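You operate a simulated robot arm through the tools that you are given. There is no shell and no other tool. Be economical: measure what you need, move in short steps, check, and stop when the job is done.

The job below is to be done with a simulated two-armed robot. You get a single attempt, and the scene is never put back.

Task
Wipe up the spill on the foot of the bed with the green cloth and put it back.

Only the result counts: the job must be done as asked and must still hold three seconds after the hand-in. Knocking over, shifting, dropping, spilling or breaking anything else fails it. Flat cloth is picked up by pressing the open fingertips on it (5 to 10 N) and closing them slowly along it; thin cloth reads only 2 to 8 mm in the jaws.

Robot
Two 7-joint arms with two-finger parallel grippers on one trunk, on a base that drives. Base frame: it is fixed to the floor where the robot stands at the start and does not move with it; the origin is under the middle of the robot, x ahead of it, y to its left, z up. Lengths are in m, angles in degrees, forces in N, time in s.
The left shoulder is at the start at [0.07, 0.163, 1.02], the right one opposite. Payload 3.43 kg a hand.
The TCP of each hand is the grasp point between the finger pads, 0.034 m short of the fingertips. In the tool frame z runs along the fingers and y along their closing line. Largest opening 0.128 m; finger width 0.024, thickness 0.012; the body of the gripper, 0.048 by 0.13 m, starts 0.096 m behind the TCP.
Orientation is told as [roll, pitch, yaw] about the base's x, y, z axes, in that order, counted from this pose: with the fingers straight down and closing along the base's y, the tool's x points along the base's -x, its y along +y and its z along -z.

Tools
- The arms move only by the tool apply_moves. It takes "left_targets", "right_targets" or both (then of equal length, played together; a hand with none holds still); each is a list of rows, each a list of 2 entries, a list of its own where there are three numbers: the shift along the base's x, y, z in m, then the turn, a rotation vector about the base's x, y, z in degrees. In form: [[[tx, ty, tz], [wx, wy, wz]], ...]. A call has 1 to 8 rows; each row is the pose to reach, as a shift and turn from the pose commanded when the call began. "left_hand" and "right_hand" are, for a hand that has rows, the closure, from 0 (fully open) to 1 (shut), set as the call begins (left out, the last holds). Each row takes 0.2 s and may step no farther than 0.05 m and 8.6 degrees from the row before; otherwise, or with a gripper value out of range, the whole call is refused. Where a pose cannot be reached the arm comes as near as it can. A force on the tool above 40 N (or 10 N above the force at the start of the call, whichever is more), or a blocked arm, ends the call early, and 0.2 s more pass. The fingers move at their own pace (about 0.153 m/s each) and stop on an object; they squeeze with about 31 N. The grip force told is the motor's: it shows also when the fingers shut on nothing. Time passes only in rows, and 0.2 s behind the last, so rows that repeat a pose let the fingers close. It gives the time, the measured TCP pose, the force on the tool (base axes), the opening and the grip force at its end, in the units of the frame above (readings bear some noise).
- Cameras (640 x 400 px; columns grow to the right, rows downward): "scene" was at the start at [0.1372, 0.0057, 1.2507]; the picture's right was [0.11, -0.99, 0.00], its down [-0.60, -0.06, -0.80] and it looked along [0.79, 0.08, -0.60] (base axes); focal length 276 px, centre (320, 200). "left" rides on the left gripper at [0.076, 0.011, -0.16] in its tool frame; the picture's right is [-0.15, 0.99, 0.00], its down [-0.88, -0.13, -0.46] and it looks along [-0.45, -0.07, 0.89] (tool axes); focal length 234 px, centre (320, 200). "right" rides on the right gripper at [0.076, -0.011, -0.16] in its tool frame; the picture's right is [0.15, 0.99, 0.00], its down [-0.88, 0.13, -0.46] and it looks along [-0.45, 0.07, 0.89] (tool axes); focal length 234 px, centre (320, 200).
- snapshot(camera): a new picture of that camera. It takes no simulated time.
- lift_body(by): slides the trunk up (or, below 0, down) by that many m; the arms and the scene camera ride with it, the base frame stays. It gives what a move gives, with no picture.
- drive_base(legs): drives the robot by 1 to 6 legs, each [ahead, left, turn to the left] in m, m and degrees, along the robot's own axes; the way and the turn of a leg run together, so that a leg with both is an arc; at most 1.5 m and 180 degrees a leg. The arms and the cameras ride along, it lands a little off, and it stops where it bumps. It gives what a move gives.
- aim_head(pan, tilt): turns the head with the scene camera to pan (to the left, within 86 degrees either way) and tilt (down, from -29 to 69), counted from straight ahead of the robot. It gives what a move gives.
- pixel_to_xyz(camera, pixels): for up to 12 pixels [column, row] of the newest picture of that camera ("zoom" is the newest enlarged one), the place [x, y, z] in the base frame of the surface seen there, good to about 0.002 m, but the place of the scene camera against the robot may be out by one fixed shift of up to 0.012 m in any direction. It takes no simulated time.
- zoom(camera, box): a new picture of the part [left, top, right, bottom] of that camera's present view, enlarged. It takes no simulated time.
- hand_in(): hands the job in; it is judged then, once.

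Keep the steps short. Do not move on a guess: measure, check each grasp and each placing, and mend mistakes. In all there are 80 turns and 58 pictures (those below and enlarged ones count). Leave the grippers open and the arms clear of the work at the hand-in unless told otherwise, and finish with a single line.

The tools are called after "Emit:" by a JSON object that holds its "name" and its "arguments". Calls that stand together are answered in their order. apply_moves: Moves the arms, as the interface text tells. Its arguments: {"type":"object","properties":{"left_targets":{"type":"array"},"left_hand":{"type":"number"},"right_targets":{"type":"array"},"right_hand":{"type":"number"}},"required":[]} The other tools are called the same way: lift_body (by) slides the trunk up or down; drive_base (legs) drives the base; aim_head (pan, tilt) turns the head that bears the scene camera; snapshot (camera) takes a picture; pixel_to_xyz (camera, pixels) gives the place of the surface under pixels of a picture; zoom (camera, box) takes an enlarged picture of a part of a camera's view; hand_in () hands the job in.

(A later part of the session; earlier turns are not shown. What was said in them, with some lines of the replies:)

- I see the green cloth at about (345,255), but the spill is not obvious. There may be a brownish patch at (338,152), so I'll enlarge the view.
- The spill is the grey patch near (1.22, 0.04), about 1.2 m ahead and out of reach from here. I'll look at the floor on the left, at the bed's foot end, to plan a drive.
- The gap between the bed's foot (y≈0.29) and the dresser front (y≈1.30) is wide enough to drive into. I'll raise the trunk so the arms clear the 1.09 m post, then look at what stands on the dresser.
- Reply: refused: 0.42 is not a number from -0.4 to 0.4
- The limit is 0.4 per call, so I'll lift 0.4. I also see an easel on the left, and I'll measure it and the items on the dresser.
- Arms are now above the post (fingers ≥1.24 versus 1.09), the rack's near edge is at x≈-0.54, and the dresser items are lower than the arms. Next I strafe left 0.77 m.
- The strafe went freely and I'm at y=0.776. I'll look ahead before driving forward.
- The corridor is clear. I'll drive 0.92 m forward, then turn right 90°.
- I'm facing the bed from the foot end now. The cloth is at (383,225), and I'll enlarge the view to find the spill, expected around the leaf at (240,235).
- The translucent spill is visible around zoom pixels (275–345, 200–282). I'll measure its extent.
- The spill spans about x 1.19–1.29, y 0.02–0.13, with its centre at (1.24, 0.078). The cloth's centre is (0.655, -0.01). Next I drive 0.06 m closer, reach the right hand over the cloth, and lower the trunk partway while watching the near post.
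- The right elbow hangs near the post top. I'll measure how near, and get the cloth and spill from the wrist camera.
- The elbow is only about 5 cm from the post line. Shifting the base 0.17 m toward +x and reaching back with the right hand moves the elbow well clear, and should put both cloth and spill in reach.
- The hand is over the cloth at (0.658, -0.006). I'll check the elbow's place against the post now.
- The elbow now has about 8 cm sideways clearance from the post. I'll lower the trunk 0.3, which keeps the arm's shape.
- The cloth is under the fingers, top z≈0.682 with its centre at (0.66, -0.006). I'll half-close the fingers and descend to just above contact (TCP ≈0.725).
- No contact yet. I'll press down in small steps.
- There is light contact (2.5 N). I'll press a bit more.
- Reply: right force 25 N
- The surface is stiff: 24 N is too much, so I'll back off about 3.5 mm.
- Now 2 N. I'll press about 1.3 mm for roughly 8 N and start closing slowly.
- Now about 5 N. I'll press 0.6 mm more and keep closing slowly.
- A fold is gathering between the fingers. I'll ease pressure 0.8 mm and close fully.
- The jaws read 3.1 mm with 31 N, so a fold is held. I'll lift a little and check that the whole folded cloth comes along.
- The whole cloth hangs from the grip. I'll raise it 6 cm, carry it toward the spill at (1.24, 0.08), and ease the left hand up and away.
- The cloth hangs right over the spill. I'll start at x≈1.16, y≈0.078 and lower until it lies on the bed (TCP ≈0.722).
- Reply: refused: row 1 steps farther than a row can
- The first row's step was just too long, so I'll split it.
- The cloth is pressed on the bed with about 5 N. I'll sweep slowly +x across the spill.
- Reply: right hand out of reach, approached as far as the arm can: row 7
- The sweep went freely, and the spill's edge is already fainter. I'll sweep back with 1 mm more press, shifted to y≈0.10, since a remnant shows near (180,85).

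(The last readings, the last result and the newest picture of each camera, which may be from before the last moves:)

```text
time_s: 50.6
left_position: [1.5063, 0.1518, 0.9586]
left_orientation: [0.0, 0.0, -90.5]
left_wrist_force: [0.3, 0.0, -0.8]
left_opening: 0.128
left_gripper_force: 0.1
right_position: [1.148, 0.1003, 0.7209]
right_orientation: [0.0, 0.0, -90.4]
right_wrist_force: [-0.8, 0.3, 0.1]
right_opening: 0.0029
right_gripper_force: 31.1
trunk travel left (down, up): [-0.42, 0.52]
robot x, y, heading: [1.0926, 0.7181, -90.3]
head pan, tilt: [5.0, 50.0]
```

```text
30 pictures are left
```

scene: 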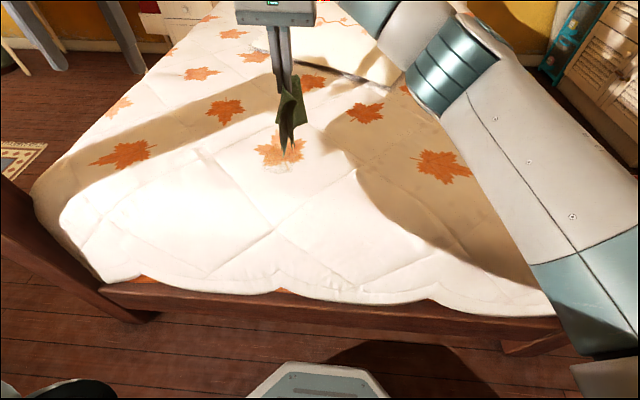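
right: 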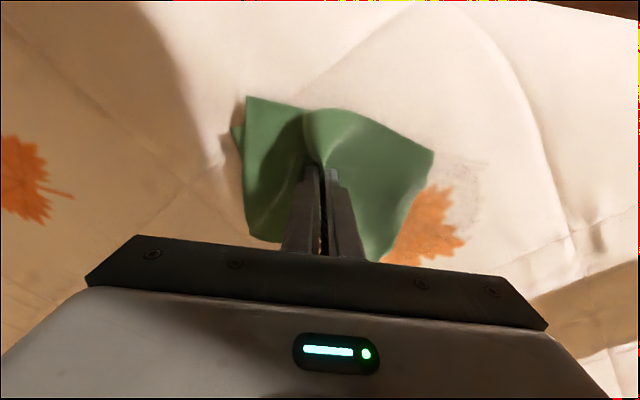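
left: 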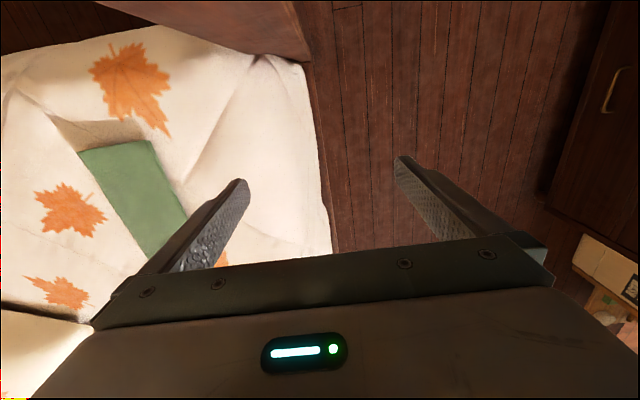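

Pressure had dropped to about 0 N here and the spill is only partly gone. I'll press 3–4 mm deeper and sweep +x at y≈0.10.

Emit:
{"name": "apply_moves", "arguments": {"right_targets": [[[0.015, 0, -0.003], [0, 0, 0]], [[0.04, 0, -0.004], [0, 0, 0]], [[0.06, 0, -0.003], [0, 0, 0]], [[0.08, 0, -0.003], [0, 0, 0]], [[0.1, 0, -0.003], [0, 0, 0]], [[0.12, 0, -0.003], [0, 0, 0]], [[0.14, 0, -0.003], [0, 0, 0]], [[0.16, 0, -0.003], [0, 0, 0]]]}}

Emit:
{"name": "apply_moves", "arguments": {"right_targets": [[[-0.02, -0.005, 0], [0, 0, 0]], [[-0.04, -0.01, 0], [0, 0, 0]], [[-0.06, -0.015, 0], [0, 0, 0]], [[-0.08, -0.02, 0], [0, 0, 0]], [[-0.1, -0.02, -0.001], [0, 0, 0]], [[-0.12, -0.02, -0.001], [0, 0, 0]], [[-0.14, -0.02, -0.001], [0, 0, 0]], [[-0.17, -0.02, -0.001], [0, 0, 0]]]}}

Emit:
{"name": "snapshot", "arguments": {"camera": "right"}}

```text
time_s: 52.4
left_position: [1.5083, 0.1515, 0.9586]
left_orientation: [0.0, 0.0, -90.4]
left_wrist_force: [0.3, 0.4, -0.6]
left_opening: 0.1279
left_gripper_force: 0.0
right_position: [1.3098, 0.1001, 0.718]
right_orientation: [0.0, 0.0, -90.6]
right_wrist_force: [-0.5, 0.5, 1.0]
right_opening: 0.0029
right_gripper_force: 30.7
trunk travel left (down, up): [-0.42, 0.52]
robot x, y, heading: [1.0931, 0.72, -90.3]
head pan, tilt: [5.0, 50.0]
```

```text
time_s: 54.2
left_position: [1.507, 0.1512, 0.9602]
left_orientation: [0.0, 0.0, -90.6]
left_wrist_force: [0.1, -0.9, 0.1]
left_opening: 0.1279
left_gripper_force: 0.2
right_position: [1.1393, 0.0814, 0.7169]
right_orientation: [0.0, 0.0, -90.5]
right_wrist_force: [-0.9, -0.8, 1.3]
right_opening: 0.0032
right_gripper_force: 30.9
trunk travel left (down, up): [-0.42, 0.52]
robot x, y, heading: [1.0944, 0.7177, -90.2]
head pan, tilt: [5.0, 50.0]
```

```text
29 pictures are left
```

right: 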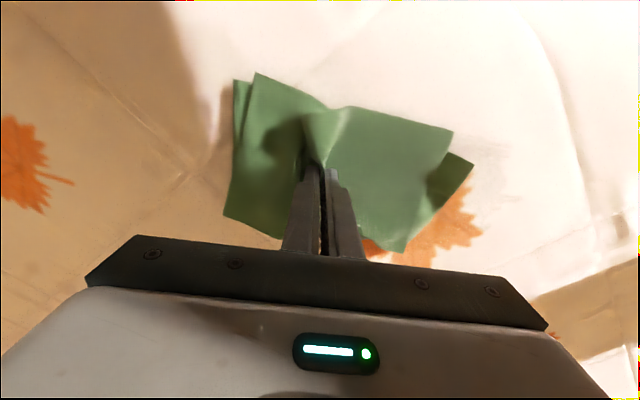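

The spill is fading, with a faint remnant around (485,165). I'll locate it and zoom.

Emit:
{"name": "zoom", "arguments": {"camera": "right", "box": [400, 100, 560, 260]}}

Emit:
{"name": "pixel_to_xyz", "arguments": {"camera": "right", "pixels": [[465, 140], [500, 150], [500, 190], [480, 220], [485, 165]]}}

```text
2.50 times, centred on (480, 180) of right
```

zoom: 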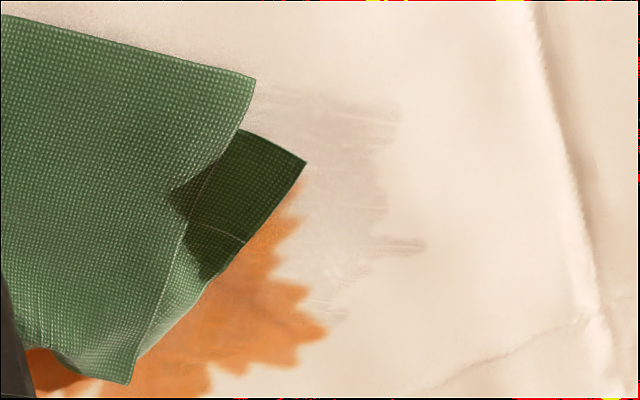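

```text
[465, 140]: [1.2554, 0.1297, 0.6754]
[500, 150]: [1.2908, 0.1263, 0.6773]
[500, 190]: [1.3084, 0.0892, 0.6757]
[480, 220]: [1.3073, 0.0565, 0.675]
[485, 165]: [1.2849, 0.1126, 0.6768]
```

The remnant spans x up to ≈1.30 and y 0.06–0.13, slightly smeared. I'll do further sweeps about 3 mm deeper on rows y≈0.12 and 0.09.

Emit:
{"name": "apply_moves", "arguments": {"right_targets": [[[0.01, 0.02, -0.002], [0, 0, 0]], [[0.03, 0.039, -0.003], [0, 0, 0]], [[0.06, 0.039, -0.003], [0, 0, 0]], [[0.09, 0.039, -0.003], [0, 0, 0]], [[0.115, 0.039, -0.003], [0, 0, 0]], [[0.14, 0.039, -0.003], [0, 0, 0]], [[0.165, 0.039, -0.003], [0, 0, 0]], [[0.19, 0.039, -0.003], [0, 0, 0]]]}}

Emit:
{"name": "apply_moves", "arguments": {"right_targets": [[[-0.01, -0.015, 0], [0, 0, 0]], [[-0.035, -0.03, 0], [0, 0, 0]], [[-0.06, -0.03, 0], [0, 0, 0]], [[-0.085, -0.03, 0], [0, 0, 0]], [[-0.11, -0.03, 0], [0, 0, 0]], [[-0.135, -0.03, 0], [0, 0, 0]], [[-0.165, -0.03, 0], [0, 0, 0]], [[-0.195, -0.03, 0], [0, 0, 0]]]}}

Emit:
{"name": "snapshot", "arguments": {"camera": "right"}}

```text
time_s: 56.0
left_position: [1.5065, 0.1534, 0.9601]
left_orientation: [0.0, -0.2, -90.5]
left_wrist_force: [0.2, -0.3, 0.8]
left_opening: 0.128
left_gripper_force: 0.0
right_position: [1.331, 0.1212, 0.7162]
right_orientation: [0.2, -0.1, -90.4]
right_wrist_force: [-6.3, -0.4, 16.2]
right_opening: 0.0029
right_gripper_force: 31.0
trunk travel left (down, up): [-0.42, 0.52]
robot x, y, heading: [1.0952, 0.7222, -90.6]
head pan, tilt: [5.0, 50.0]
```

```text
time_s: 57.8
left_position: [1.5079, 0.1542, 0.9606]
left_orientation: [0.0, -0.2, -90.5]
left_wrist_force: [0.4, 0.0, -0.2]
left_opening: 0.1279
left_gripper_force: 0.1
right_position: [1.136, 0.0904, 0.7168]
right_orientation: [0.2, -0.2, -90.5]
right_wrist_force: [11.7, -2.5, 31.5]
right_opening: 0.0028
right_gripper_force: 30.7
trunk travel left (down, up): [-0.42, 0.52]
robot x, y, heading: [1.0932, 0.7223, -90.4]
head pan, tilt: [5.0, 50.0]
```

```text
27 pictures are left
```

right: 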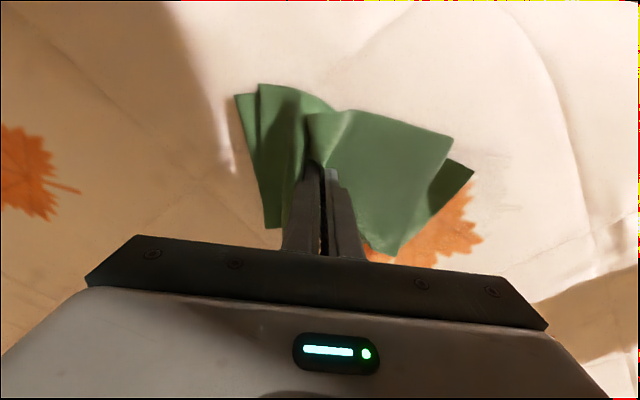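

Force reached 31 N, so I'll ease 2 mm and run more sweeps at y≈0.065 and y≈0.10.

Emit:
{"name": "apply_moves", "arguments": {"right_targets": [[[0.01, -0.015, 0.002], [0, 0, 0]], [[0.04, -0.025, 0.002], [0, 0, 0]], [[0.065, -0.025, 0.002], [0, 0, 0]], [[0.09, -0.025, 0.002], [0, 0, 0]], [[0.115, -0.025, 0.002], [0, 0, 0]], [[0.14, -0.025, 0.002], [0, 0, 0]], [[0.165, -0.025, 0.002], [0, 0, 0]], [[0.185, -0.025, 0.002], [0, 0, 0]]]}}

Emit:
{"name": "apply_moves", "arguments": {"right_targets": [[[-0.005, 0.02, 0], [0, 0, 0]], [[-0.025, 0.04, 0], [0, 0, 0]], [[-0.05, 0.04, 0], [0, 0, 0]], [[-0.075, 0.04, 0], [0, 0, 0]], [[-0.1, 0.04, 0], [0, 0, 0]], [[-0.125, 0.04, 0], [0, 0, 0]], [[-0.155, 0.04, 0], [0, 0, 0]], [[-0.195, 0.04, 0], [0, 0, 0]]]}}

Emit:
{"name": "apply_moves", "arguments": {"right_targets": [[[-0.01, 0, 0.03], [0, 0, 0]], [[-0.03, 0, 0.06], [0, 0, 0]], [[-0.06, -0.01, 0.09], [0, 0, 0]], [[-0.09, -0.02, 0.12], [0, 0, 0]], [[-0.13, -0.03, 0.14], [0, 0, 0]]]}}

Emit:
{"name": "snapshot", "arguments": {"camera": "right"}}

Emit:
{"name": "snapshot", "arguments": {"camera": "scene"}}

```text
time_s: 59.6
left_position: [1.5097, 0.1525, 0.96]
left_orientation: [0.0, -0.2, -90.4]
left_wrist_force: [0.3, -0.9, 0.5]
left_opening: 0.128
left_gripper_force: 0.1
right_position: [1.3209, 0.0675, 0.7149]
right_orientation: [0.0, -0.3, -89.3]
right_wrist_force: [1.9, -3.3, 8.4]
right_opening: 0.0027
right_gripper_force: 31.2
right hand out of reach, approached as far as the arm can: row 8
trunk travel left (down, up): [-0.42, 0.52]
robot x, y, heading: [1.09, 0.7208, -90.1]
head pan, tilt: [5.0, 50.0]
```

```text
time_s: 61.4
left_position: [1.5076, 0.1521, 0.9591]
left_orientation: [0.0, -0.1, -90.6]
left_wrist_force: [-0.8, 0.7, -0.1]
left_opening: 0.1282
left_gripper_force: 0.1
right_position: [1.1248, 0.1047, 0.7166]
right_orientation: [0.1, -0.2, -90.4]
right_wrist_force: [0.4, -2.3, 3.8]
right_opening: 0.0028
right_gripper_force: 31.3
trunk travel left (down, up): [-0.42, 0.52]
robot x, y, heading: [1.0931, 0.7189, -90.4]
head pan, tilt: [5.0, 50.0]
```

```text
time_s: 62.6
left_position: [1.5058, 0.1516, 0.9589]
left_orientation: [0.1, 0.0, -90.6]
left_wrist_force: [-0.7, -0.5, -0.3]
left_opening: 0.128
left_gripper_force: 0.0
right_position: [0.9917, 0.0768, 0.8564]
right_orientation: [0.0, 0.0, -90.5]
right_wrist_force: [-0.5, -0.3, 0.1]
right_opening: 0.0029
right_gripper_force: 31.1
trunk travel left (down, up): [-0.42, 0.52]
robot x, y, heading: [1.0949, 0.7183, -90.2]
head pan, tilt: [5.0, 50.0]
```

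```text
26 pictures are left
```

right: 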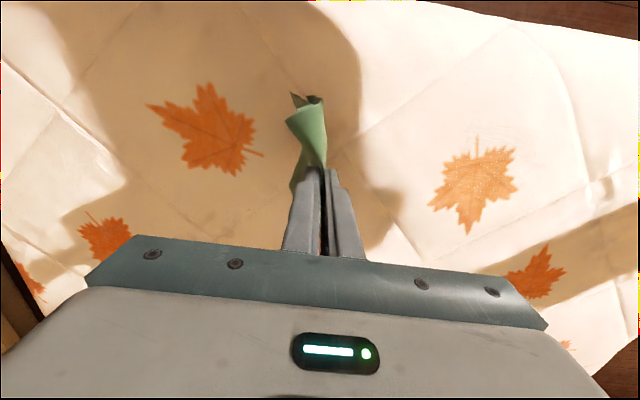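

```text
25 pictures are left
```

scene: 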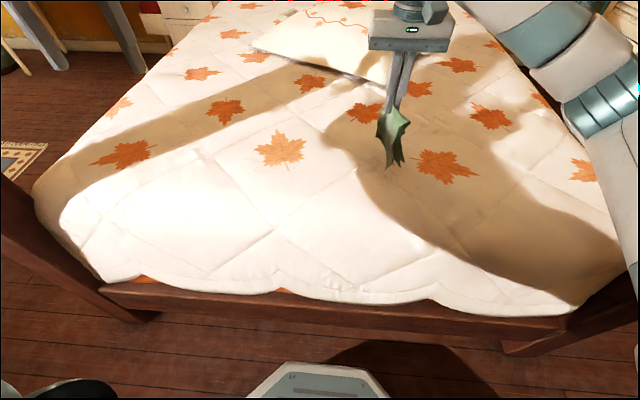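

I'll enlarge the wiped area to look for remnants.

Emit:
{"name": "zoom", "arguments": {"camera": "right", "box": [400, 90, 560, 250]}}

Emit:
{"name": "pixel_to_xyz", "arguments": {"camera": "zoom", "pixels": [[320, 250], [230, 230], [420, 250], [300, 350], [320, 180], [420, 170], [460, 220]]}}

```text
2.50 times, centred on (480, 170) of right
```

zoom: 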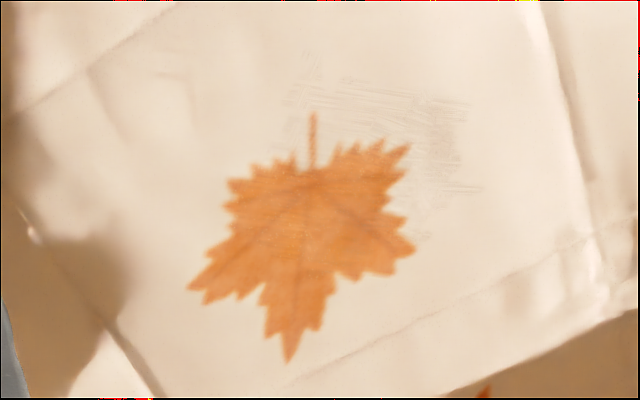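

```text
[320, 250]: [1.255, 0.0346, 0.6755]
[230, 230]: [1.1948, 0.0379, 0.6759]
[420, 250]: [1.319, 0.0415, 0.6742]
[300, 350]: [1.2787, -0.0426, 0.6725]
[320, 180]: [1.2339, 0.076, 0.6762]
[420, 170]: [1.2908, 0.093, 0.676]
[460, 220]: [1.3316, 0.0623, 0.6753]
```

Faint streaks remain at about x 1.21–1.315, y 0.085–0.135. I'll shift the base 0.06 m toward +x for better reach, then sweep in finer rows there.

Emit:
{"name": "drive_base", "arguments": {"legs": [[0, 0.06, 0]]}}

Emit:
{"name": "apply_moves", "arguments": {"right_targets": [[[0.04, 0.015, 0], [0, 0, 0]], [[0.08, 0.03, -0.01], [0, 0, 0]], [[0.12, 0.048, -0.03], [0, 0, 0]], [[0.13, 0.048, -0.07], [0, 0, 0]], [[0.13, 0.048, -0.105], [0, 0, 0]], [[0.13, 0.048, -0.13], [0, 0, 0]], [[0.13, 0.048, -0.14], [0, 0, 0]]]}}

```text
time_s: 63.6
left_position: [1.5706, 0.1512, 0.9582]
left_orientation: [-0.1, 0.0, -90.5]
left_wrist_force: [1.0, 1.2, -0.9]
left_opening: 0.1282
left_gripper_force: 0.0
right_position: [1.0557, 0.075, 0.8572]
right_orientation: [-0.2, -0.1, -90.5]
right_wrist_force: [0.8, 0.0, -0.4]
right_opening: 0.003
right_gripper_force: 30.5
trunk travel left (down, up): [-0.42, 0.52]
robot x, y, heading: [1.1564, 0.7211, -90.7]
head pan, tilt: [5.0, 50.0]
```

```text
time_s: 65.2
left_position: [1.5689, 0.1531, 0.9603]
left_orientation: [0.0, -0.1, -90.6]
left_wrist_force: [-0.1, 0.8, -0.7]
left_opening: 0.1279
left_gripper_force: 0.1
right_position: [1.1836, 0.1238, 0.7199]
right_orientation: [0.1, -0.4, -90.6]
right_wrist_force: [0.3, -6.2, 25.6]
right_opening: 0.003
right_gripper_force: 31.3
trunk travel left (down, up): [-0.42, 0.52]
robot x, y, heading: [1.1516, 0.7203, -90.4]
head pan, tilt: [5.0, 50.0]
```

Now 25 N with the cloth bunched beneath. I'll ease 1 mm and sweep rows y≈0.125, then y≈0.107.

Emit:
{"name": "apply_moves", "arguments": {"right_targets": [[[0.02, 0, 0.001], [0, 0, 0]], [[0.04, 0, 0.001], [0, 0, 0]], [[0.06, 0, 0.001], [0, 0, 0]], [[0.08, 0, 0.001], [0, 0, 0]], [[0.1, 0, 0.001], [0, 0, 0]], [[0.12, 0, 0.001], [0, 0, 0]], [[0.14, 0, 0.001], [0, 0, 0]], [[0.16, 0, 0.001], [0, 0, 0]]]}}

Emit:
{"name": "apply_moves", "arguments": {"right_targets": [[[0, -0.015, 0], [0, 0, 0]], [[-0.025, -0.015, 0], [0, 0, 0]], [[-0.05, -0.015, 0], [0, 0, 0]], [[-0.075, -0.015, 0], [0, 0, 0]], [[-0.1, -0.015, 0], [0, 0, 0]], [[-0.125, -0.015, 0], [0, 0, 0]], [[-0.15, -0.015, 0], [0, 0, 0]], [[-0.15, -0.03, 0], [0, 0, 0]]]}}

Emit:
{"name": "apply_moves", "arguments": {"right_targets": [[[0.025, 0, 0], [0, 0, 0]], [[0.05, 0, 0], [0, 0, 0]], [[0.075, 0, 0], [0, 0, 0]], [[0.1, 0, 0], [0, 0, 0]], [[0.125, 0, 0], [0, 0, 0]], [[0.15, 0, 0], [0, 0, 0]], [[0.15, -0.015, 0], [0, 0, 0]]]}}

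Emit:
{"name": "apply_moves", "arguments": {"right_targets": [[[-0.025, 0, 0], [0, 0, 0]], [[-0.05, 0, 0], [0, 0, 0]], [[-0.075, 0, 0], [0, 0, 0]], [[-0.1, 0, 0], [0, 0, 0]], [[-0.125, 0, 0], [0, 0, 0]], [[-0.15, 0, 0], [0, 0, 0]], [[-0.17, 0, 0.0], [0, 0, 0]]]}}

Emit:
{"name": "snapshot", "arguments": {"camera": "right"}}

```text
time_s: 67.0
left_position: [1.5691, 0.1528, 0.9603]
left_orientation: [0.0, -0.2, -90.5]
left_wrist_force: [0.3, -0.2, 0.4]
left_opening: 0.128
left_gripper_force: 0.1
right_position: [1.3431, 0.1266, 0.7188]
right_orientation: [0.1, -0.1, -90.3]
right_wrist_force: [-8.8, 1.4, 19.0]
right_opening: 0.003
right_gripper_force: 31.3
trunk travel left (down, up): [-0.42, 0.52]
robot x, y, heading: [1.1522, 0.7219, -90.5]
head pan, tilt: [5.0, 50.0]
```

```text
time_s: 68.8
left_position: [1.5677, 0.1532, 0.9597]
left_orientation: [0.0, -0.2, -90.5]
left_wrist_force: [-0.2, 0.2, 0.0]
left_opening: 0.1279
left_gripper_force: 0.0
right_position: [1.1927, 0.0947, 0.7172]
right_orientation: [-0.1, -0.1, -90.5]
right_wrist_force: [-1.2, 8.2, 15.9]
right_opening: 0.0031
right_gripper_force: 30.2
trunk travel left (down, up): [-0.42, 0.52]
robot x, y, heading: [1.1535, 0.7213, -90.6]
head pan, tilt: [5.0, 50.0]
```

```text
time_s: 70.4
left_position: [1.5693, 0.151, 0.9604]
left_orientation: [0.0, 0.0, -90.4]
left_wrist_force: [-0.2, 1.0, 0.8]
left_opening: 0.1283
left_gripper_force: 0.1
right_position: [1.3444, 0.0799, 0.7168]
right_orientation: [0.0, 0.1, -90.3]
right_wrist_force: [1.6, 5.3, 12.0]
right_opening: 0.0033
right_gripper_force: 30.7
trunk travel left (down, up): [-0.42, 0.52]
robot x, y, heading: [1.1531, 0.724, -90.3]
head pan, tilt: [5.0, 50.0]
```

```text
time_s: 72.0
left_position: [1.5694, 0.1513, 0.9586]
left_orientation: [0.0, 0.0, -90.5]
left_wrist_force: [0.1, 0.1, -0.9]
left_opening: 0.128
left_gripper_force: 0.1
right_position: [1.1726, 0.0787, 0.7187]
right_orientation: [0.0, 0.0, -90.5]
right_wrist_force: [0.5, -1.4, 2.3]
right_opening: 0.0031
right_gripper_force: 30.8
trunk travel left (down, up): [-0.42, 0.52]
robot x, y, heading: [1.1544, 0.723, -90.5]
head pan, tilt: [5.0, 50.0]
```

```text
23 pictures are left
```

right: 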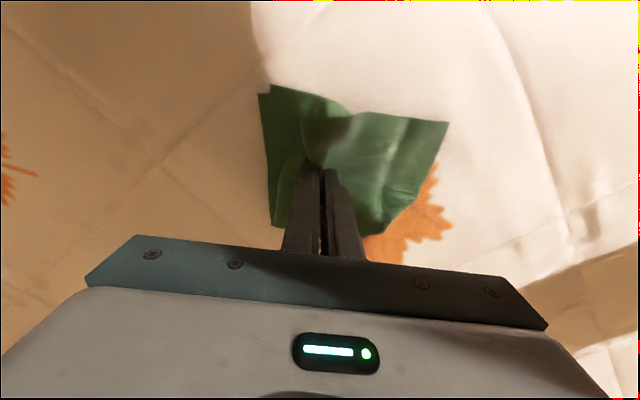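

It looks clean near the streaks now. I'll do one more round on rows y≈0.055 and y≈0.035, then lift away and inspect.

Emit:
{"name": "apply_moves", "arguments": {"right_targets": [[[0, -0.022, -0.001], [0, 0, 0]], [[0.025, -0.022, -0.001], [0, 0, 0]], [[0.05, -0.022, -0.001], [0, 0, 0]], [[0.075, -0.022, -0.001], [0, 0, 0]], [[0.1, -0.022, -0.001], [0, 0, 0]], [[0.125, -0.022, -0.001], [0, 0, 0]], [[0.15, -0.022, -0.001], [0, 0, 0]], [[0.15, -0.042, -0.001], [0, 0, 0]]]}}

Emit:
{"name": "apply_moves", "arguments": {"right_targets": [[[-0.025, 0, 0], [0, 0, 0]], [[-0.05, 0, 0], [0, 0, 0]], [[-0.075, 0, 0], [0, 0, 0]], [[-0.1, 0, 0], [0, 0, 0]], [[-0.125, 0, 0], [0, 0, 0]], [[-0.15, 0, 0], [0, 0, 0]], [[-0.17, 0, 0.0], [0, 0, 0]]]}}

Emit:
{"name": "apply_moves", "arguments": {"right_targets": [[[-0.01, 0, 0.03], [0, 0, 0]], [[-0.03, 0, 0.06], [0, 0, 0]], [[-0.06, 0, 0.09], [0, 0, 0]], [[-0.09, 0, 0.12], [0, 0, 0]], [[-0.13, 0, 0.15], [0, 0, 0]], [[-0.17, 0, 0.16], [0, 0, 0]]]}}

Emit:
{"name": "zoom", "arguments": {"camera": "right", "box": [390, 90, 550, 250]}}

Emit:
{"name": "zoom", "arguments": {"camera": "scene", "box": [210, 90, 410, 215]}}

```text
time_s: 73.8
left_position: [1.5699, 0.1534, 0.96]
left_orientation: [0.0, -0.1, -90.4]
left_wrist_force: [0.1, 0.0, 0.2]
left_opening: 0.128
left_gripper_force: 0.0
right_position: [1.326, 0.037, 0.7177]
right_orientation: [0.1, -0.2, -90.3]
right_wrist_force: [0.2, 5.2, 12.6]
right_opening: 0.0029
right_gripper_force: 31.1
trunk travel left (down, up): [-0.42, 0.52]
robot x, y, heading: [1.1547, 0.7196, -90.6]
head pan, tilt: [5.0, 50.0]
```

```text
time_s: 75.4
left_position: [1.5696, 0.1518, 0.9603]
left_orientation: [0.0, -0.1, -90.5]
left_wrist_force: [0.3, -0.7, -0.6]
left_opening: 0.128
left_gripper_force: 0.2
right_position: [1.1543, 0.0373, 0.7162]
right_orientation: [0.0, -0.1, -90.5]
right_wrist_force: [5.4, 0.0, 12.0]
right_opening: 0.0028
right_gripper_force: 31.0
trunk travel left (down, up): [-0.42, 0.52]
robot x, y, heading: [1.1537, 0.7187, -90.4]
head pan, tilt: [5.0, 50.0]
```

```text
time_s: 76.8
left_position: [1.5684, 0.1509, 0.9584]
left_orientation: [0.0, 0.0, -90.5]
left_wrist_force: [-0.2, -0.6, 0.6]
left_opening: 0.1281
left_gripper_force: 0.0
right_position: [0.985, 0.0369, 0.8739]
right_orientation: [0.0, 0.0, -90.4]
right_wrist_force: [-0.4, -0.3, -0.1]
right_opening: 0.0029
right_gripper_force: 30.8
trunk travel left (down, up): [-0.42, 0.52]
robot x, y, heading: [1.1528, 0.7245, -90.6]
head pan, tilt: [5.0, 50.0]
```

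```text
2.50 times, centred on (470, 170) of right
```

zoom: 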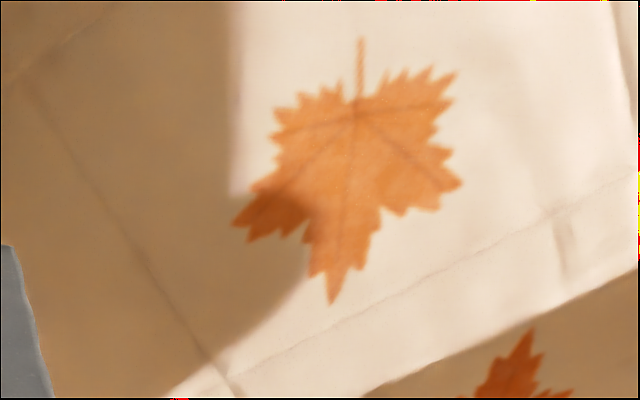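

```text
3.20 times, centred on (310, 152) of scene
```

zoom: 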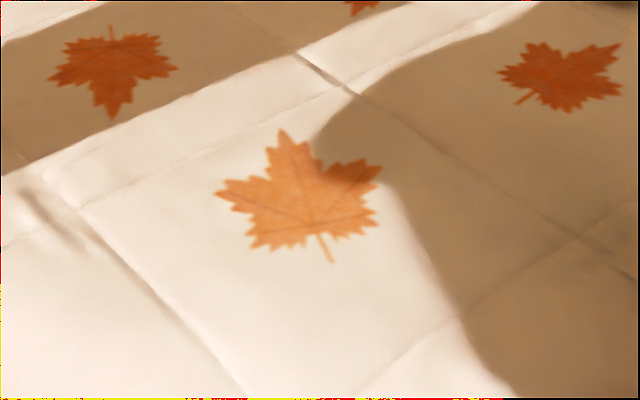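

The spot is clean in both views. Now I return the cloth: base back 0.06 m, then carry it over its original place (0.661, -0.006).

Emit:
{"name": "drive_base", "arguments": {"legs": [[0, -0.06, 0]]}}

Emit:
{"name": "apply_moves", "arguments": {"right_targets": [[[-0.04, -0.007, 0], [0, 0, 0]], [[-0.08, -0.014, 0], [0, 0, 0]], [[-0.12, -0.021, 0], [0, 0, 0]], [[-0.16, -0.028, 0], [0, 0, 0]], [[-0.2, -0.035, 0], [0, 0, 0]], [[-0.24, -0.042, 0], [0, 0, 0]], [[-0.264, -0.042, 0], [0, 0, 0]], [[-0.264, -0.042, 0], [0, 0, 0]]]}}

Emit:
{"name": "snapshot", "arguments": {"camera": "right"}}

```text
time_s: 77.8
left_position: [1.5068, 0.1508, 0.96]
left_orientation: [0.1, 0.0, -90.5]
left_wrist_force: [-0.8, 0.1, -0.4]
left_opening: 0.1282
left_gripper_force: 0.1
right_position: [0.9239, 0.0371, 0.8735]
right_orientation: [0.1, 0.0, -90.5]
right_wrist_force: [-1.0, -0.4, -0.8]
right_opening: 0.0029
right_gripper_force: 30.7
trunk travel left (down, up): [-0.42, 0.52]
robot x, y, heading: [1.0927, 0.7213, -90.6]
head pan, tilt: [5.0, 50.0]
```

```text
time_s: 79.6
left_position: [1.5088, 0.1512, 0.9584]
left_orientation: [0.0, 0.0, -90.5]
left_wrist_force: [-0.6, 0.2, 0.4]
left_opening: 0.128
left_gripper_force: 0.0
right_position: [0.6616, -0.0066, 0.8757]
right_orientation: [0.0, 0.0, -90.4]
right_wrist_force: [0.1, 0.5, -0.6]
right_opening: 0.003
right_gripper_force: 31.3
trunk travel left (down, up): [-0.42, 0.52]
robot x, y, heading: [1.0978, 0.7202, -90.5]
head pan, tilt: [5.0, 50.0]
```

```text
20 pictures are left
```

right: 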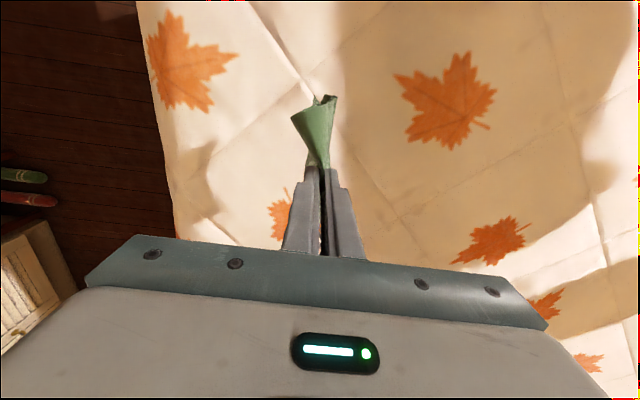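

I'm over the original place and will lower gently until the flaps settle (TCP ≈0.722).

Emit:
{"name": "apply_moves", "arguments": {"right_targets": [[[0, 0, -0.04], [0, 0, 0]], [[0, 0, -0.07], [0, 0, 0]], [[0, 0, -0.09], [0, 0, 0]], [[0, 0, -0.11], [0, 0, 0]], [[0, 0, -0.125], [0, 0, 0]], [[0, 0, -0.14], [0, 0, 0]], [[0, 0, -0.15], [0, 0, 0]], [[0, 0, -0.154], [0, 0, 0]]]}}

Emit:
{"name": "snapshot", "arguments": {"camera": "right"}}

```text
time_s: 81.4
left_position: [1.5087, 0.1527, 0.9598]
left_orientation: [0.0, -0.2, -90.6]
left_wrist_force: [-0.6, 0.3, 0.5]
left_opening: 0.1281
left_gripper_force: 0.0
right_position: [0.6635, -0.0051, 0.7219]
right_orientation: [-0.1, -0.1, -90.5]
right_wrist_force: [0.4, -1.3, 8.2]
right_opening: 0.0029
right_gripper_force: 31.1
trunk travel left (down, up): [-0.42, 0.52]
robot x, y, heading: [1.0937, 0.7206, -90.6]
head pan, tilt: [5.0, 50.0]
```

```text
19 pictures are left
```

right: 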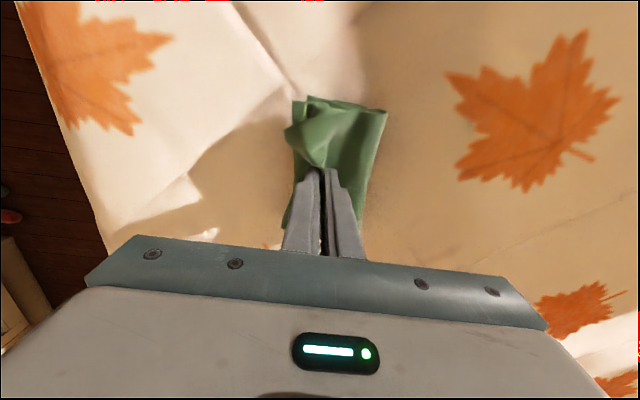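

The flaps are tucked under. During wiping, a sweep out and back spread them, so I'll repeat that lightly: +x 0.12 m and back.

Emit:
{"name": "apply_moves", "arguments": {"right_targets": [[[0.02, 0, 0.001], [0, 0, 0]], [[0.04, 0, 0.001], [0, 0, 0]], [[0.06, 0, 0], [0, 0, 0]], [[0.08, 0, 0], [0, 0, 0]], [[0.1, 0, -0.001], [0, 0, 0]], [[0.12, 0, -0.002], [0, 0, 0]], [[0.14, 0, -0.002], [0, 0, 0]]]}}

Emit:
{"name": "apply_moves", "arguments": {"right_targets": [[[-0.02, 0, 0], [0, 0, 0]], [[-0.04, 0, 0], [0, 0, 0]], [[-0.06, 0, 0], [0, 0, 0]], [[-0.08, 0, 0], [0, 0, 0]], [[-0.1, 0, 0], [0, 0, 0]], [[-0.12, 0, 0], [0, 0, 0]], [[-0.14, 0, 0], [0, 0, 0]]]}}

Emit:
{"name": "snapshot", "arguments": {"camera": "right"}}

```text
time_s: 83.0
left_position: [1.5099, 0.1523, 0.9591]
left_orientation: [0.0, -0.1, -90.5]
left_wrist_force: [1.0, -0.2, 0.6]
left_opening: 0.1283
left_gripper_force: 0.0
right_position: [0.8023, -0.0033, 0.7178]
right_orientation: [0.0, -0.1, -90.6]
right_wrist_force: [-7.0, -0.4, 14.5]
right_opening: 0.0032
right_gripper_force: 30.8
trunk travel left (down, up): [-0.42, 0.52]
robot x, y, heading: [1.0945, 0.7239, -90.3]
head pan, tilt: [5.0, 50.0]
```

```text
time_s: 84.6
left_position: [1.5099, 0.1515, 0.9599]
left_orientation: [0.0, -0.1, -90.4]
left_wrist_force: [-0.4, 0.8, 0.7]
left_opening: 0.1283
left_gripper_force: 0.1
right_position: [0.6615, -0.0053, 0.7183]
right_orientation: [0.1, 0.1, -90.5]
right_wrist_force: [2.0, 0.9, 4.8]
right_opening: 0.0028
right_gripper_force: 31.0
trunk travel left (down, up): [-0.42, 0.52]
robot x, y, heading: [1.0953, 0.7222, -90.5]
head pan, tilt: [5.0, 50.0]
```

```text
18 pictures are left
```

right: 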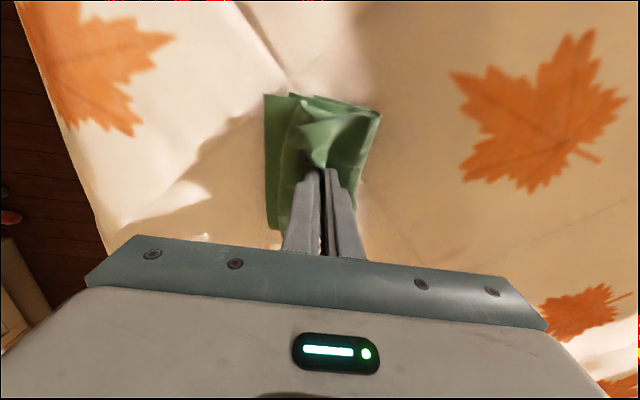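

The cloth is partly spread. I'll try a longer out-and-back sweep (0.2 m).

Emit:
{"name": "apply_moves", "arguments": {"right_targets": [[[0.03, 0, 0.001], [0, 0, 0]], [[0.06, 0, 0.001], [0, 0, 0]], [[0.09, 0, 0.001], [0, 0, 0]], [[0.12, 0, 0], [0, 0, 0]], [[0.15, 0, 0], [0, 0, 0]], [[0.175, 0, 0], [0, 0, 0]], [[0.2, 0, 0], [0, 0, 0]], [[0.23, 0, 0], [0, 0, 0]]]}}

Emit:
{"name": "snapshot", "arguments": {"camera": "right"}}

Emit:
{"name": "apply_moves", "arguments": {"right_targets": [[[-0.03, 0, 0.001], [0, 0, 0]], [[-0.06, 0, 0.001], [0, 0, 0]], [[-0.09, 0, 0.001], [0, 0, 0]], [[-0.12, 0, 0.001], [0, 0, 0]], [[-0.15, 0, 0.001], [0, 0, 0]], [[-0.18, 0, 0.001], [0, 0, 0]], [[-0.205, 0, 0.001], [0, 0, 0]], [[-0.23, 0, 0.001], [0, 0, 0]]]}}

Emit:
{"name": "snapshot", "arguments": {"camera": "right"}}

```text
time_s: 86.4
left_position: [1.5102, 0.1522, 0.9587]
left_orientation: [0.0, 0.0, -90.5]
left_wrist_force: [-0.1, 0.1, -0.4]
left_opening: 0.1282
left_gripper_force: 0.0
right_position: [0.8918, -0.005, 0.7202]
right_orientation: [-0.1, 0.0, -90.6]
right_wrist_force: [-3.6, 1.1, 7.7]
right_opening: 0.0025
right_gripper_force: 31.3
trunk travel left (down, up): [-0.42, 0.52]
robot x, y, heading: [1.0938, 0.7208, -90.5]
head pan, tilt: [5.0, 50.0]
```

```text
17 pictures are left
```

right: 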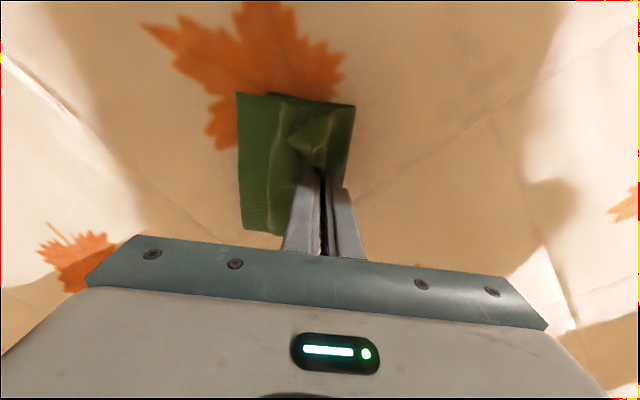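

```text
time_s: 88.2
left_position: [1.5084, 0.1522, 0.9604]
left_orientation: [0.0, 0.0, -90.5]
left_wrist_force: [-0.5, 0.5, -0.3]
left_opening: 0.128
left_gripper_force: 0.0
right_position: [0.6621, -0.0047, 0.7188]
right_orientation: [0.1, 0.0, -90.5]
right_wrist_force: [1.2, -0.2, 1.4]
right_opening: 0.003
right_gripper_force: 31.2
trunk travel left (down, up): [-0.42, 0.52]
robot x, y, heading: [1.0946, 0.722, -90.6]
head pan, tilt: [5.0, 50.0]
```

```text
16 pictures are left
```

right: 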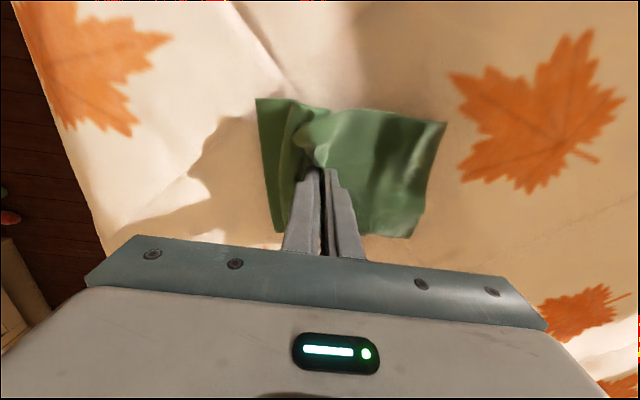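

Much better spread. I'll release by opening slowly under light pressure, which drags the layers back outward (the reverse of the gathering).

Emit:
{"name": "apply_moves", "arguments": {"right_targets": [[[0, 0, -0.001], [0, 0, 0]], [[0, 0, -0.001], [0, 0, 0]]], "right_hand": 0.9}}

Emit:
{"name": "apply_moves", "arguments": {"right_targets": [[[0, 0, 0], [0, 0, 0]], [[0, 0, 0], [0, 0, 0]]], "right_hand": 0.75}}

Emit:
{"name": "apply_moves", "arguments": {"right_targets": [[[0, 0, 0], [0, 0, 0]], [[0, 0, 0], [0, 0, 0]]], "right_hand": 0.55}}

Emit:
{"name": "snapshot", "arguments": {"camera": "right"}}

```text
time_s: 88.8
left_position: [1.5093, 0.1516, 0.9591]
left_orientation: [-0.1, 0.0, -90.5]
left_wrist_force: [-0.9, 0.3, -0.1]
left_opening: 0.1281
left_gripper_force: 0.1
right_position: [0.6619, -0.0051, 0.7183]
right_orientation: [0.0, 0.0, -90.4]
right_wrist_force: [0.1, 1.0, 0.6]
right_opening: 0.0127
right_gripper_force: 0.1
trunk travel left (down, up): [-0.42, 0.52]
robot x, y, heading: [1.0933, 0.7185, -90.6]
head pan, tilt: [5.0, 50.0]
```

```text
time_s: 89.4
left_position: [1.5098, 0.1519, 0.9602]
left_orientation: [0.1, 0.0, -90.5]
left_wrist_force: [0.6, -0.1, 0.6]
left_opening: 0.128
left_gripper_force: 0.1
right_position: [0.6627, -0.0044, 0.7172]
right_orientation: [0.0, 0.1, -90.5]
right_wrist_force: [0.6, -0.3, 1.4]
right_opening: 0.0319
right_gripper_force: 0.0
trunk travel left (down, up): [-0.42, 0.52]
robot x, y, heading: [1.0943, 0.7223, -90.5]
head pan, tilt: [5.0, 50.0]
```

```text
time_s: 90.0
left_position: [1.5087, 0.1515, 0.9578]
left_orientation: [0.0, -0.1, -90.5]
left_wrist_force: [-0.6, -0.3, 0.0]
left_opening: 0.1279
left_gripper_force: 0.0
right_position: [0.6622, -0.0047, 0.7173]
right_orientation: [0.0, 0.0, -90.4]
right_wrist_force: [-0.5, -0.4, 1.4]
right_opening: 0.0575
right_gripper_force: 0.1
trunk travel left (down, up): [-0.42, 0.52]
robot x, y, heading: [1.0942, 0.7208, -90.3]
head pan, tilt: [5.0, 50.0]
```

```text
15 pictures are left
```

right: 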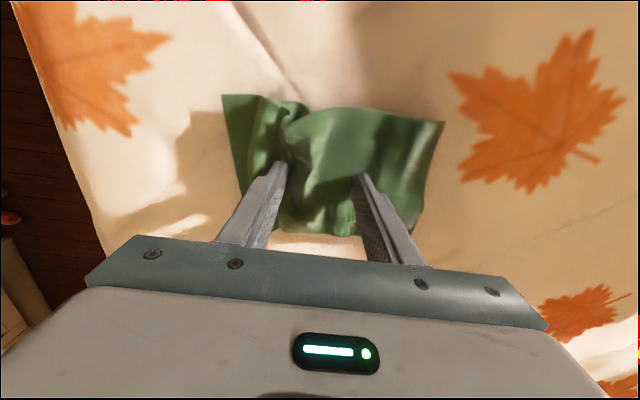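

It spread well. With about 5 N I'll open further to smooth out the folds.

Emit:
{"name": "apply_moves", "arguments": {"right_targets": [[[0, 0, -0.0012], [0, 0, 0]], [[0, 0, -0.0015], [0, 0, 0]]], "right_hand": 0.4}}

Emit:
{"name": "apply_moves", "arguments": {"right_targets": [[[0, 0, 0], [0, 0, 0]], [[0, 0, 0], [0, 0, 0]]], "right_hand": 0.15}}

Emit:
{"name": "apply_moves", "arguments": {"right_targets": [[[0, 0, 0.01], [0, 0, 0]], [[0, 0, 0.04], [0, 0, 0]], [[0, 0, 0.08], [0, 0, 0]]]}}

Emit:
{"name": "snapshot", "arguments": {"camera": "right"}}

```text
time_s: 90.6
left_position: [1.5093, 0.1512, 0.958]
left_orientation: [-0.1, 0.0, -90.6]
left_wrist_force: [0.4, 0.4, -0.1]
left_opening: 0.1282
left_gripper_force: 0.0
right_position: [0.6631, -0.0046, 0.7179]
right_orientation: [-0.1, -0.1, -90.4]
right_wrist_force: [0.4, -2.3, 5.6]
right_opening: 0.0764
right_gripper_force: 0.0
trunk travel left (down, up): [-0.42, 0.52]
robot x, y, heading: [1.0975, 0.7212, -90.4]
head pan, tilt: [5.0, 50.0]
```

```text
time_s: 91.2
left_position: [1.5095, 0.1526, 0.959]
left_orientation: [0.0, -0.1, -90.5]
left_wrist_force: [1.0, 0.4, 0.0]
left_opening: 0.1282
left_gripper_force: 0.0
right_position: [0.6618, -0.004, 0.7163]
right_orientation: [0.0, -0.1, -90.6]
right_wrist_force: [2.4, 0.2, 8.7]
right_opening: 0.1046
right_gripper_force: 0.0
trunk travel left (down, up): [-0.42, 0.52]
robot x, y, heading: [1.0928, 0.7204, -90.7]
head pan, tilt: [5.0, 50.0]
```

```text
time_s: 92.0
left_position: [1.509, 0.1527, 0.9599]
left_orientation: [-0.1, -0.1, -90.5]
left_wrist_force: [-0.1, 0.6, -0.5]
left_opening: 0.1279
left_gripper_force: 0.0
right_position: [0.6605, -0.0035, 0.7958]
right_orientation: [-0.1, -0.1, -90.6]
right_wrist_force: [0.0, -0.6, 0.4]
right_opening: 0.1088
right_gripper_force: 0.1
trunk travel left (down, up): [-0.42, 0.52]
robot x, y, heading: [1.0948, 0.7214, -90.8]
head pan, tilt: [5.0, 50.0]
```

```text
14 pictures are left
```

right: 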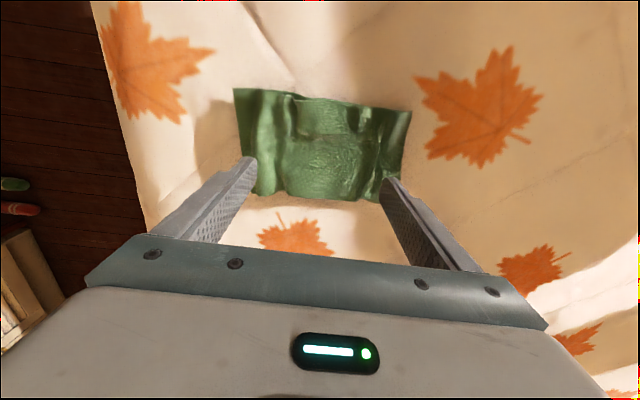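

The cloth lies back flat at its old place, slightly wrinkled. I'll measure its corners and check the spill spot again.

Emit:
{"name": "pixel_to_xyz", "arguments": {"camera": "right", "pixels": [[236, 90], [409, 111], [384, 200], [256, 192], [320, 150]]}}

Emit:
{"name": "apply_moves", "arguments": {"right_targets": [[[0, 0, 0.04], [0, 0, 0]], [[0, 0, 0.08], [0, 0, 0]], [[0, 0, 0.12], [0, 0, 0]]], "right_hand": 0}}

Emit:
{"name": "snapshot", "arguments": {"camera": "right"}}

```text
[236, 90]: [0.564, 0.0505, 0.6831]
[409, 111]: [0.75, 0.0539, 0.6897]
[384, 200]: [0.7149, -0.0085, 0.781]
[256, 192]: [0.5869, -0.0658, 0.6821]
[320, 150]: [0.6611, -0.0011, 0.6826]
```

```text
time_s: 92.8
left_position: [1.5105, 0.1511, 0.9579]
left_orientation: [-0.1, -0.1, -90.5]
left_wrist_force: [-0.5, 0.0, 0.6]
left_opening: 0.1282
left_gripper_force: 0.0
right_position: [0.6641, -0.0052, 0.914]
right_orientation: [-0.1, -0.1, -90.4]
right_wrist_force: [0.6, 0.7, -0.6]
right_opening: 0.1281
right_gripper_force: 0.1
trunk travel left (down, up): [-0.42, 0.52]
robot x, y, heading: [1.0936, 0.7214, -90.7]
head pan, tilt: [5.0, 50.0]
```

```text
13 pictures are left
```

right: 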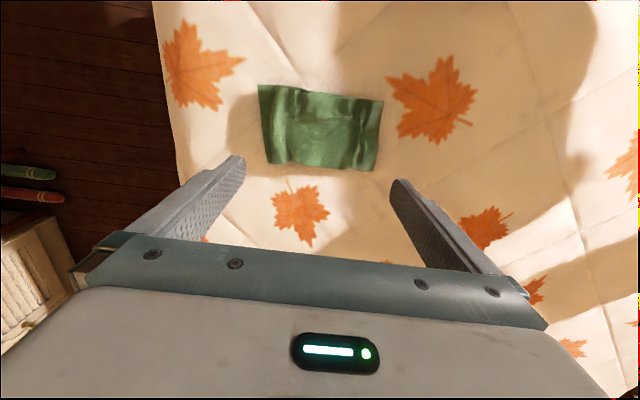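

The cloth is centred at about (0.66, -0.005), matching its start. I'll raise the trunk so the arms are clear and take a final look.

Emit:
{"name": "lift_body", "arguments": {"by": 0.3}}

Emit:
{"name": "aim_head", "arguments": {"pan": -8, "tilt": 52}}

Emit:
{"name": "snapshot", "arguments": {"camera": "scene"}}

Emit:
{"name": "zoom", "arguments": {"camera": "scene", "box": [180, 160, 340, 280]}}

```text
time_s: 95.8
left_position: [1.5099, 0.1519, 1.2584]
left_orientation: [0.0, 0.0, -90.5]
left_wrist_force: [0.9, -0.5, 0.0]
left_opening: 0.1276
left_gripper_force: 0.1
right_position: [0.6619, -0.0065, 1.2135]
right_orientation: [-0.1, 0.0, -90.4]
right_wrist_force: [0.0, 0.2, 0.3]
right_opening: 0.1281
right_gripper_force: 0.2
trunk travel left (down, up): [-0.72, 0.22]
robot x, y, heading: [1.0919, 0.7216, -90.6]
head pan, tilt: [5.0, 50.0]
```

```text
time_s: 96.5
left_position: [1.5091, 0.1527, 1.2589]
left_orientation: [0.1, 0.0, -90.5]
left_wrist_force: [0.6, -0.1, -0.4]
left_opening: 0.128
left_gripper_force: 0.0
right_position: [0.6629, -0.0054, 1.213]
right_orientation: [-0.1, 0.0, -90.4]
right_wrist_force: [-0.5, 0.1, 1.6]
right_opening: 0.128
right_gripper_force: 0.0
trunk travel left (down, up): [-0.72, 0.22]
robot x, y, heading: [1.0953, 0.7205, -90.4]
head pan, tilt: [-8.0, 52.0]
```

```text
12 pictures are left
```

scene: 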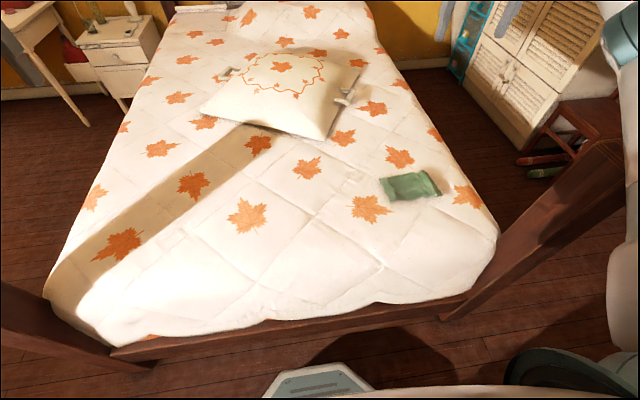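

```text
3.33 times, centred on (260, 220) of scene
```

zoom: 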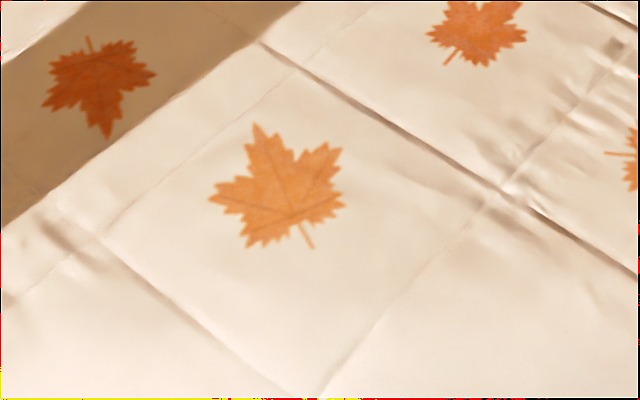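

The spill is gone, the cloth is back in place, the grippers are open and the arms are clear, so I'm handing in.

Emit:
{"name": "hand_in", "arguments": {}}

```text
The job is handed in.
```

I wiped up the spill on the foot of the bed with the green cloth and laid the cloth back in its original place, slightly wrinkled.
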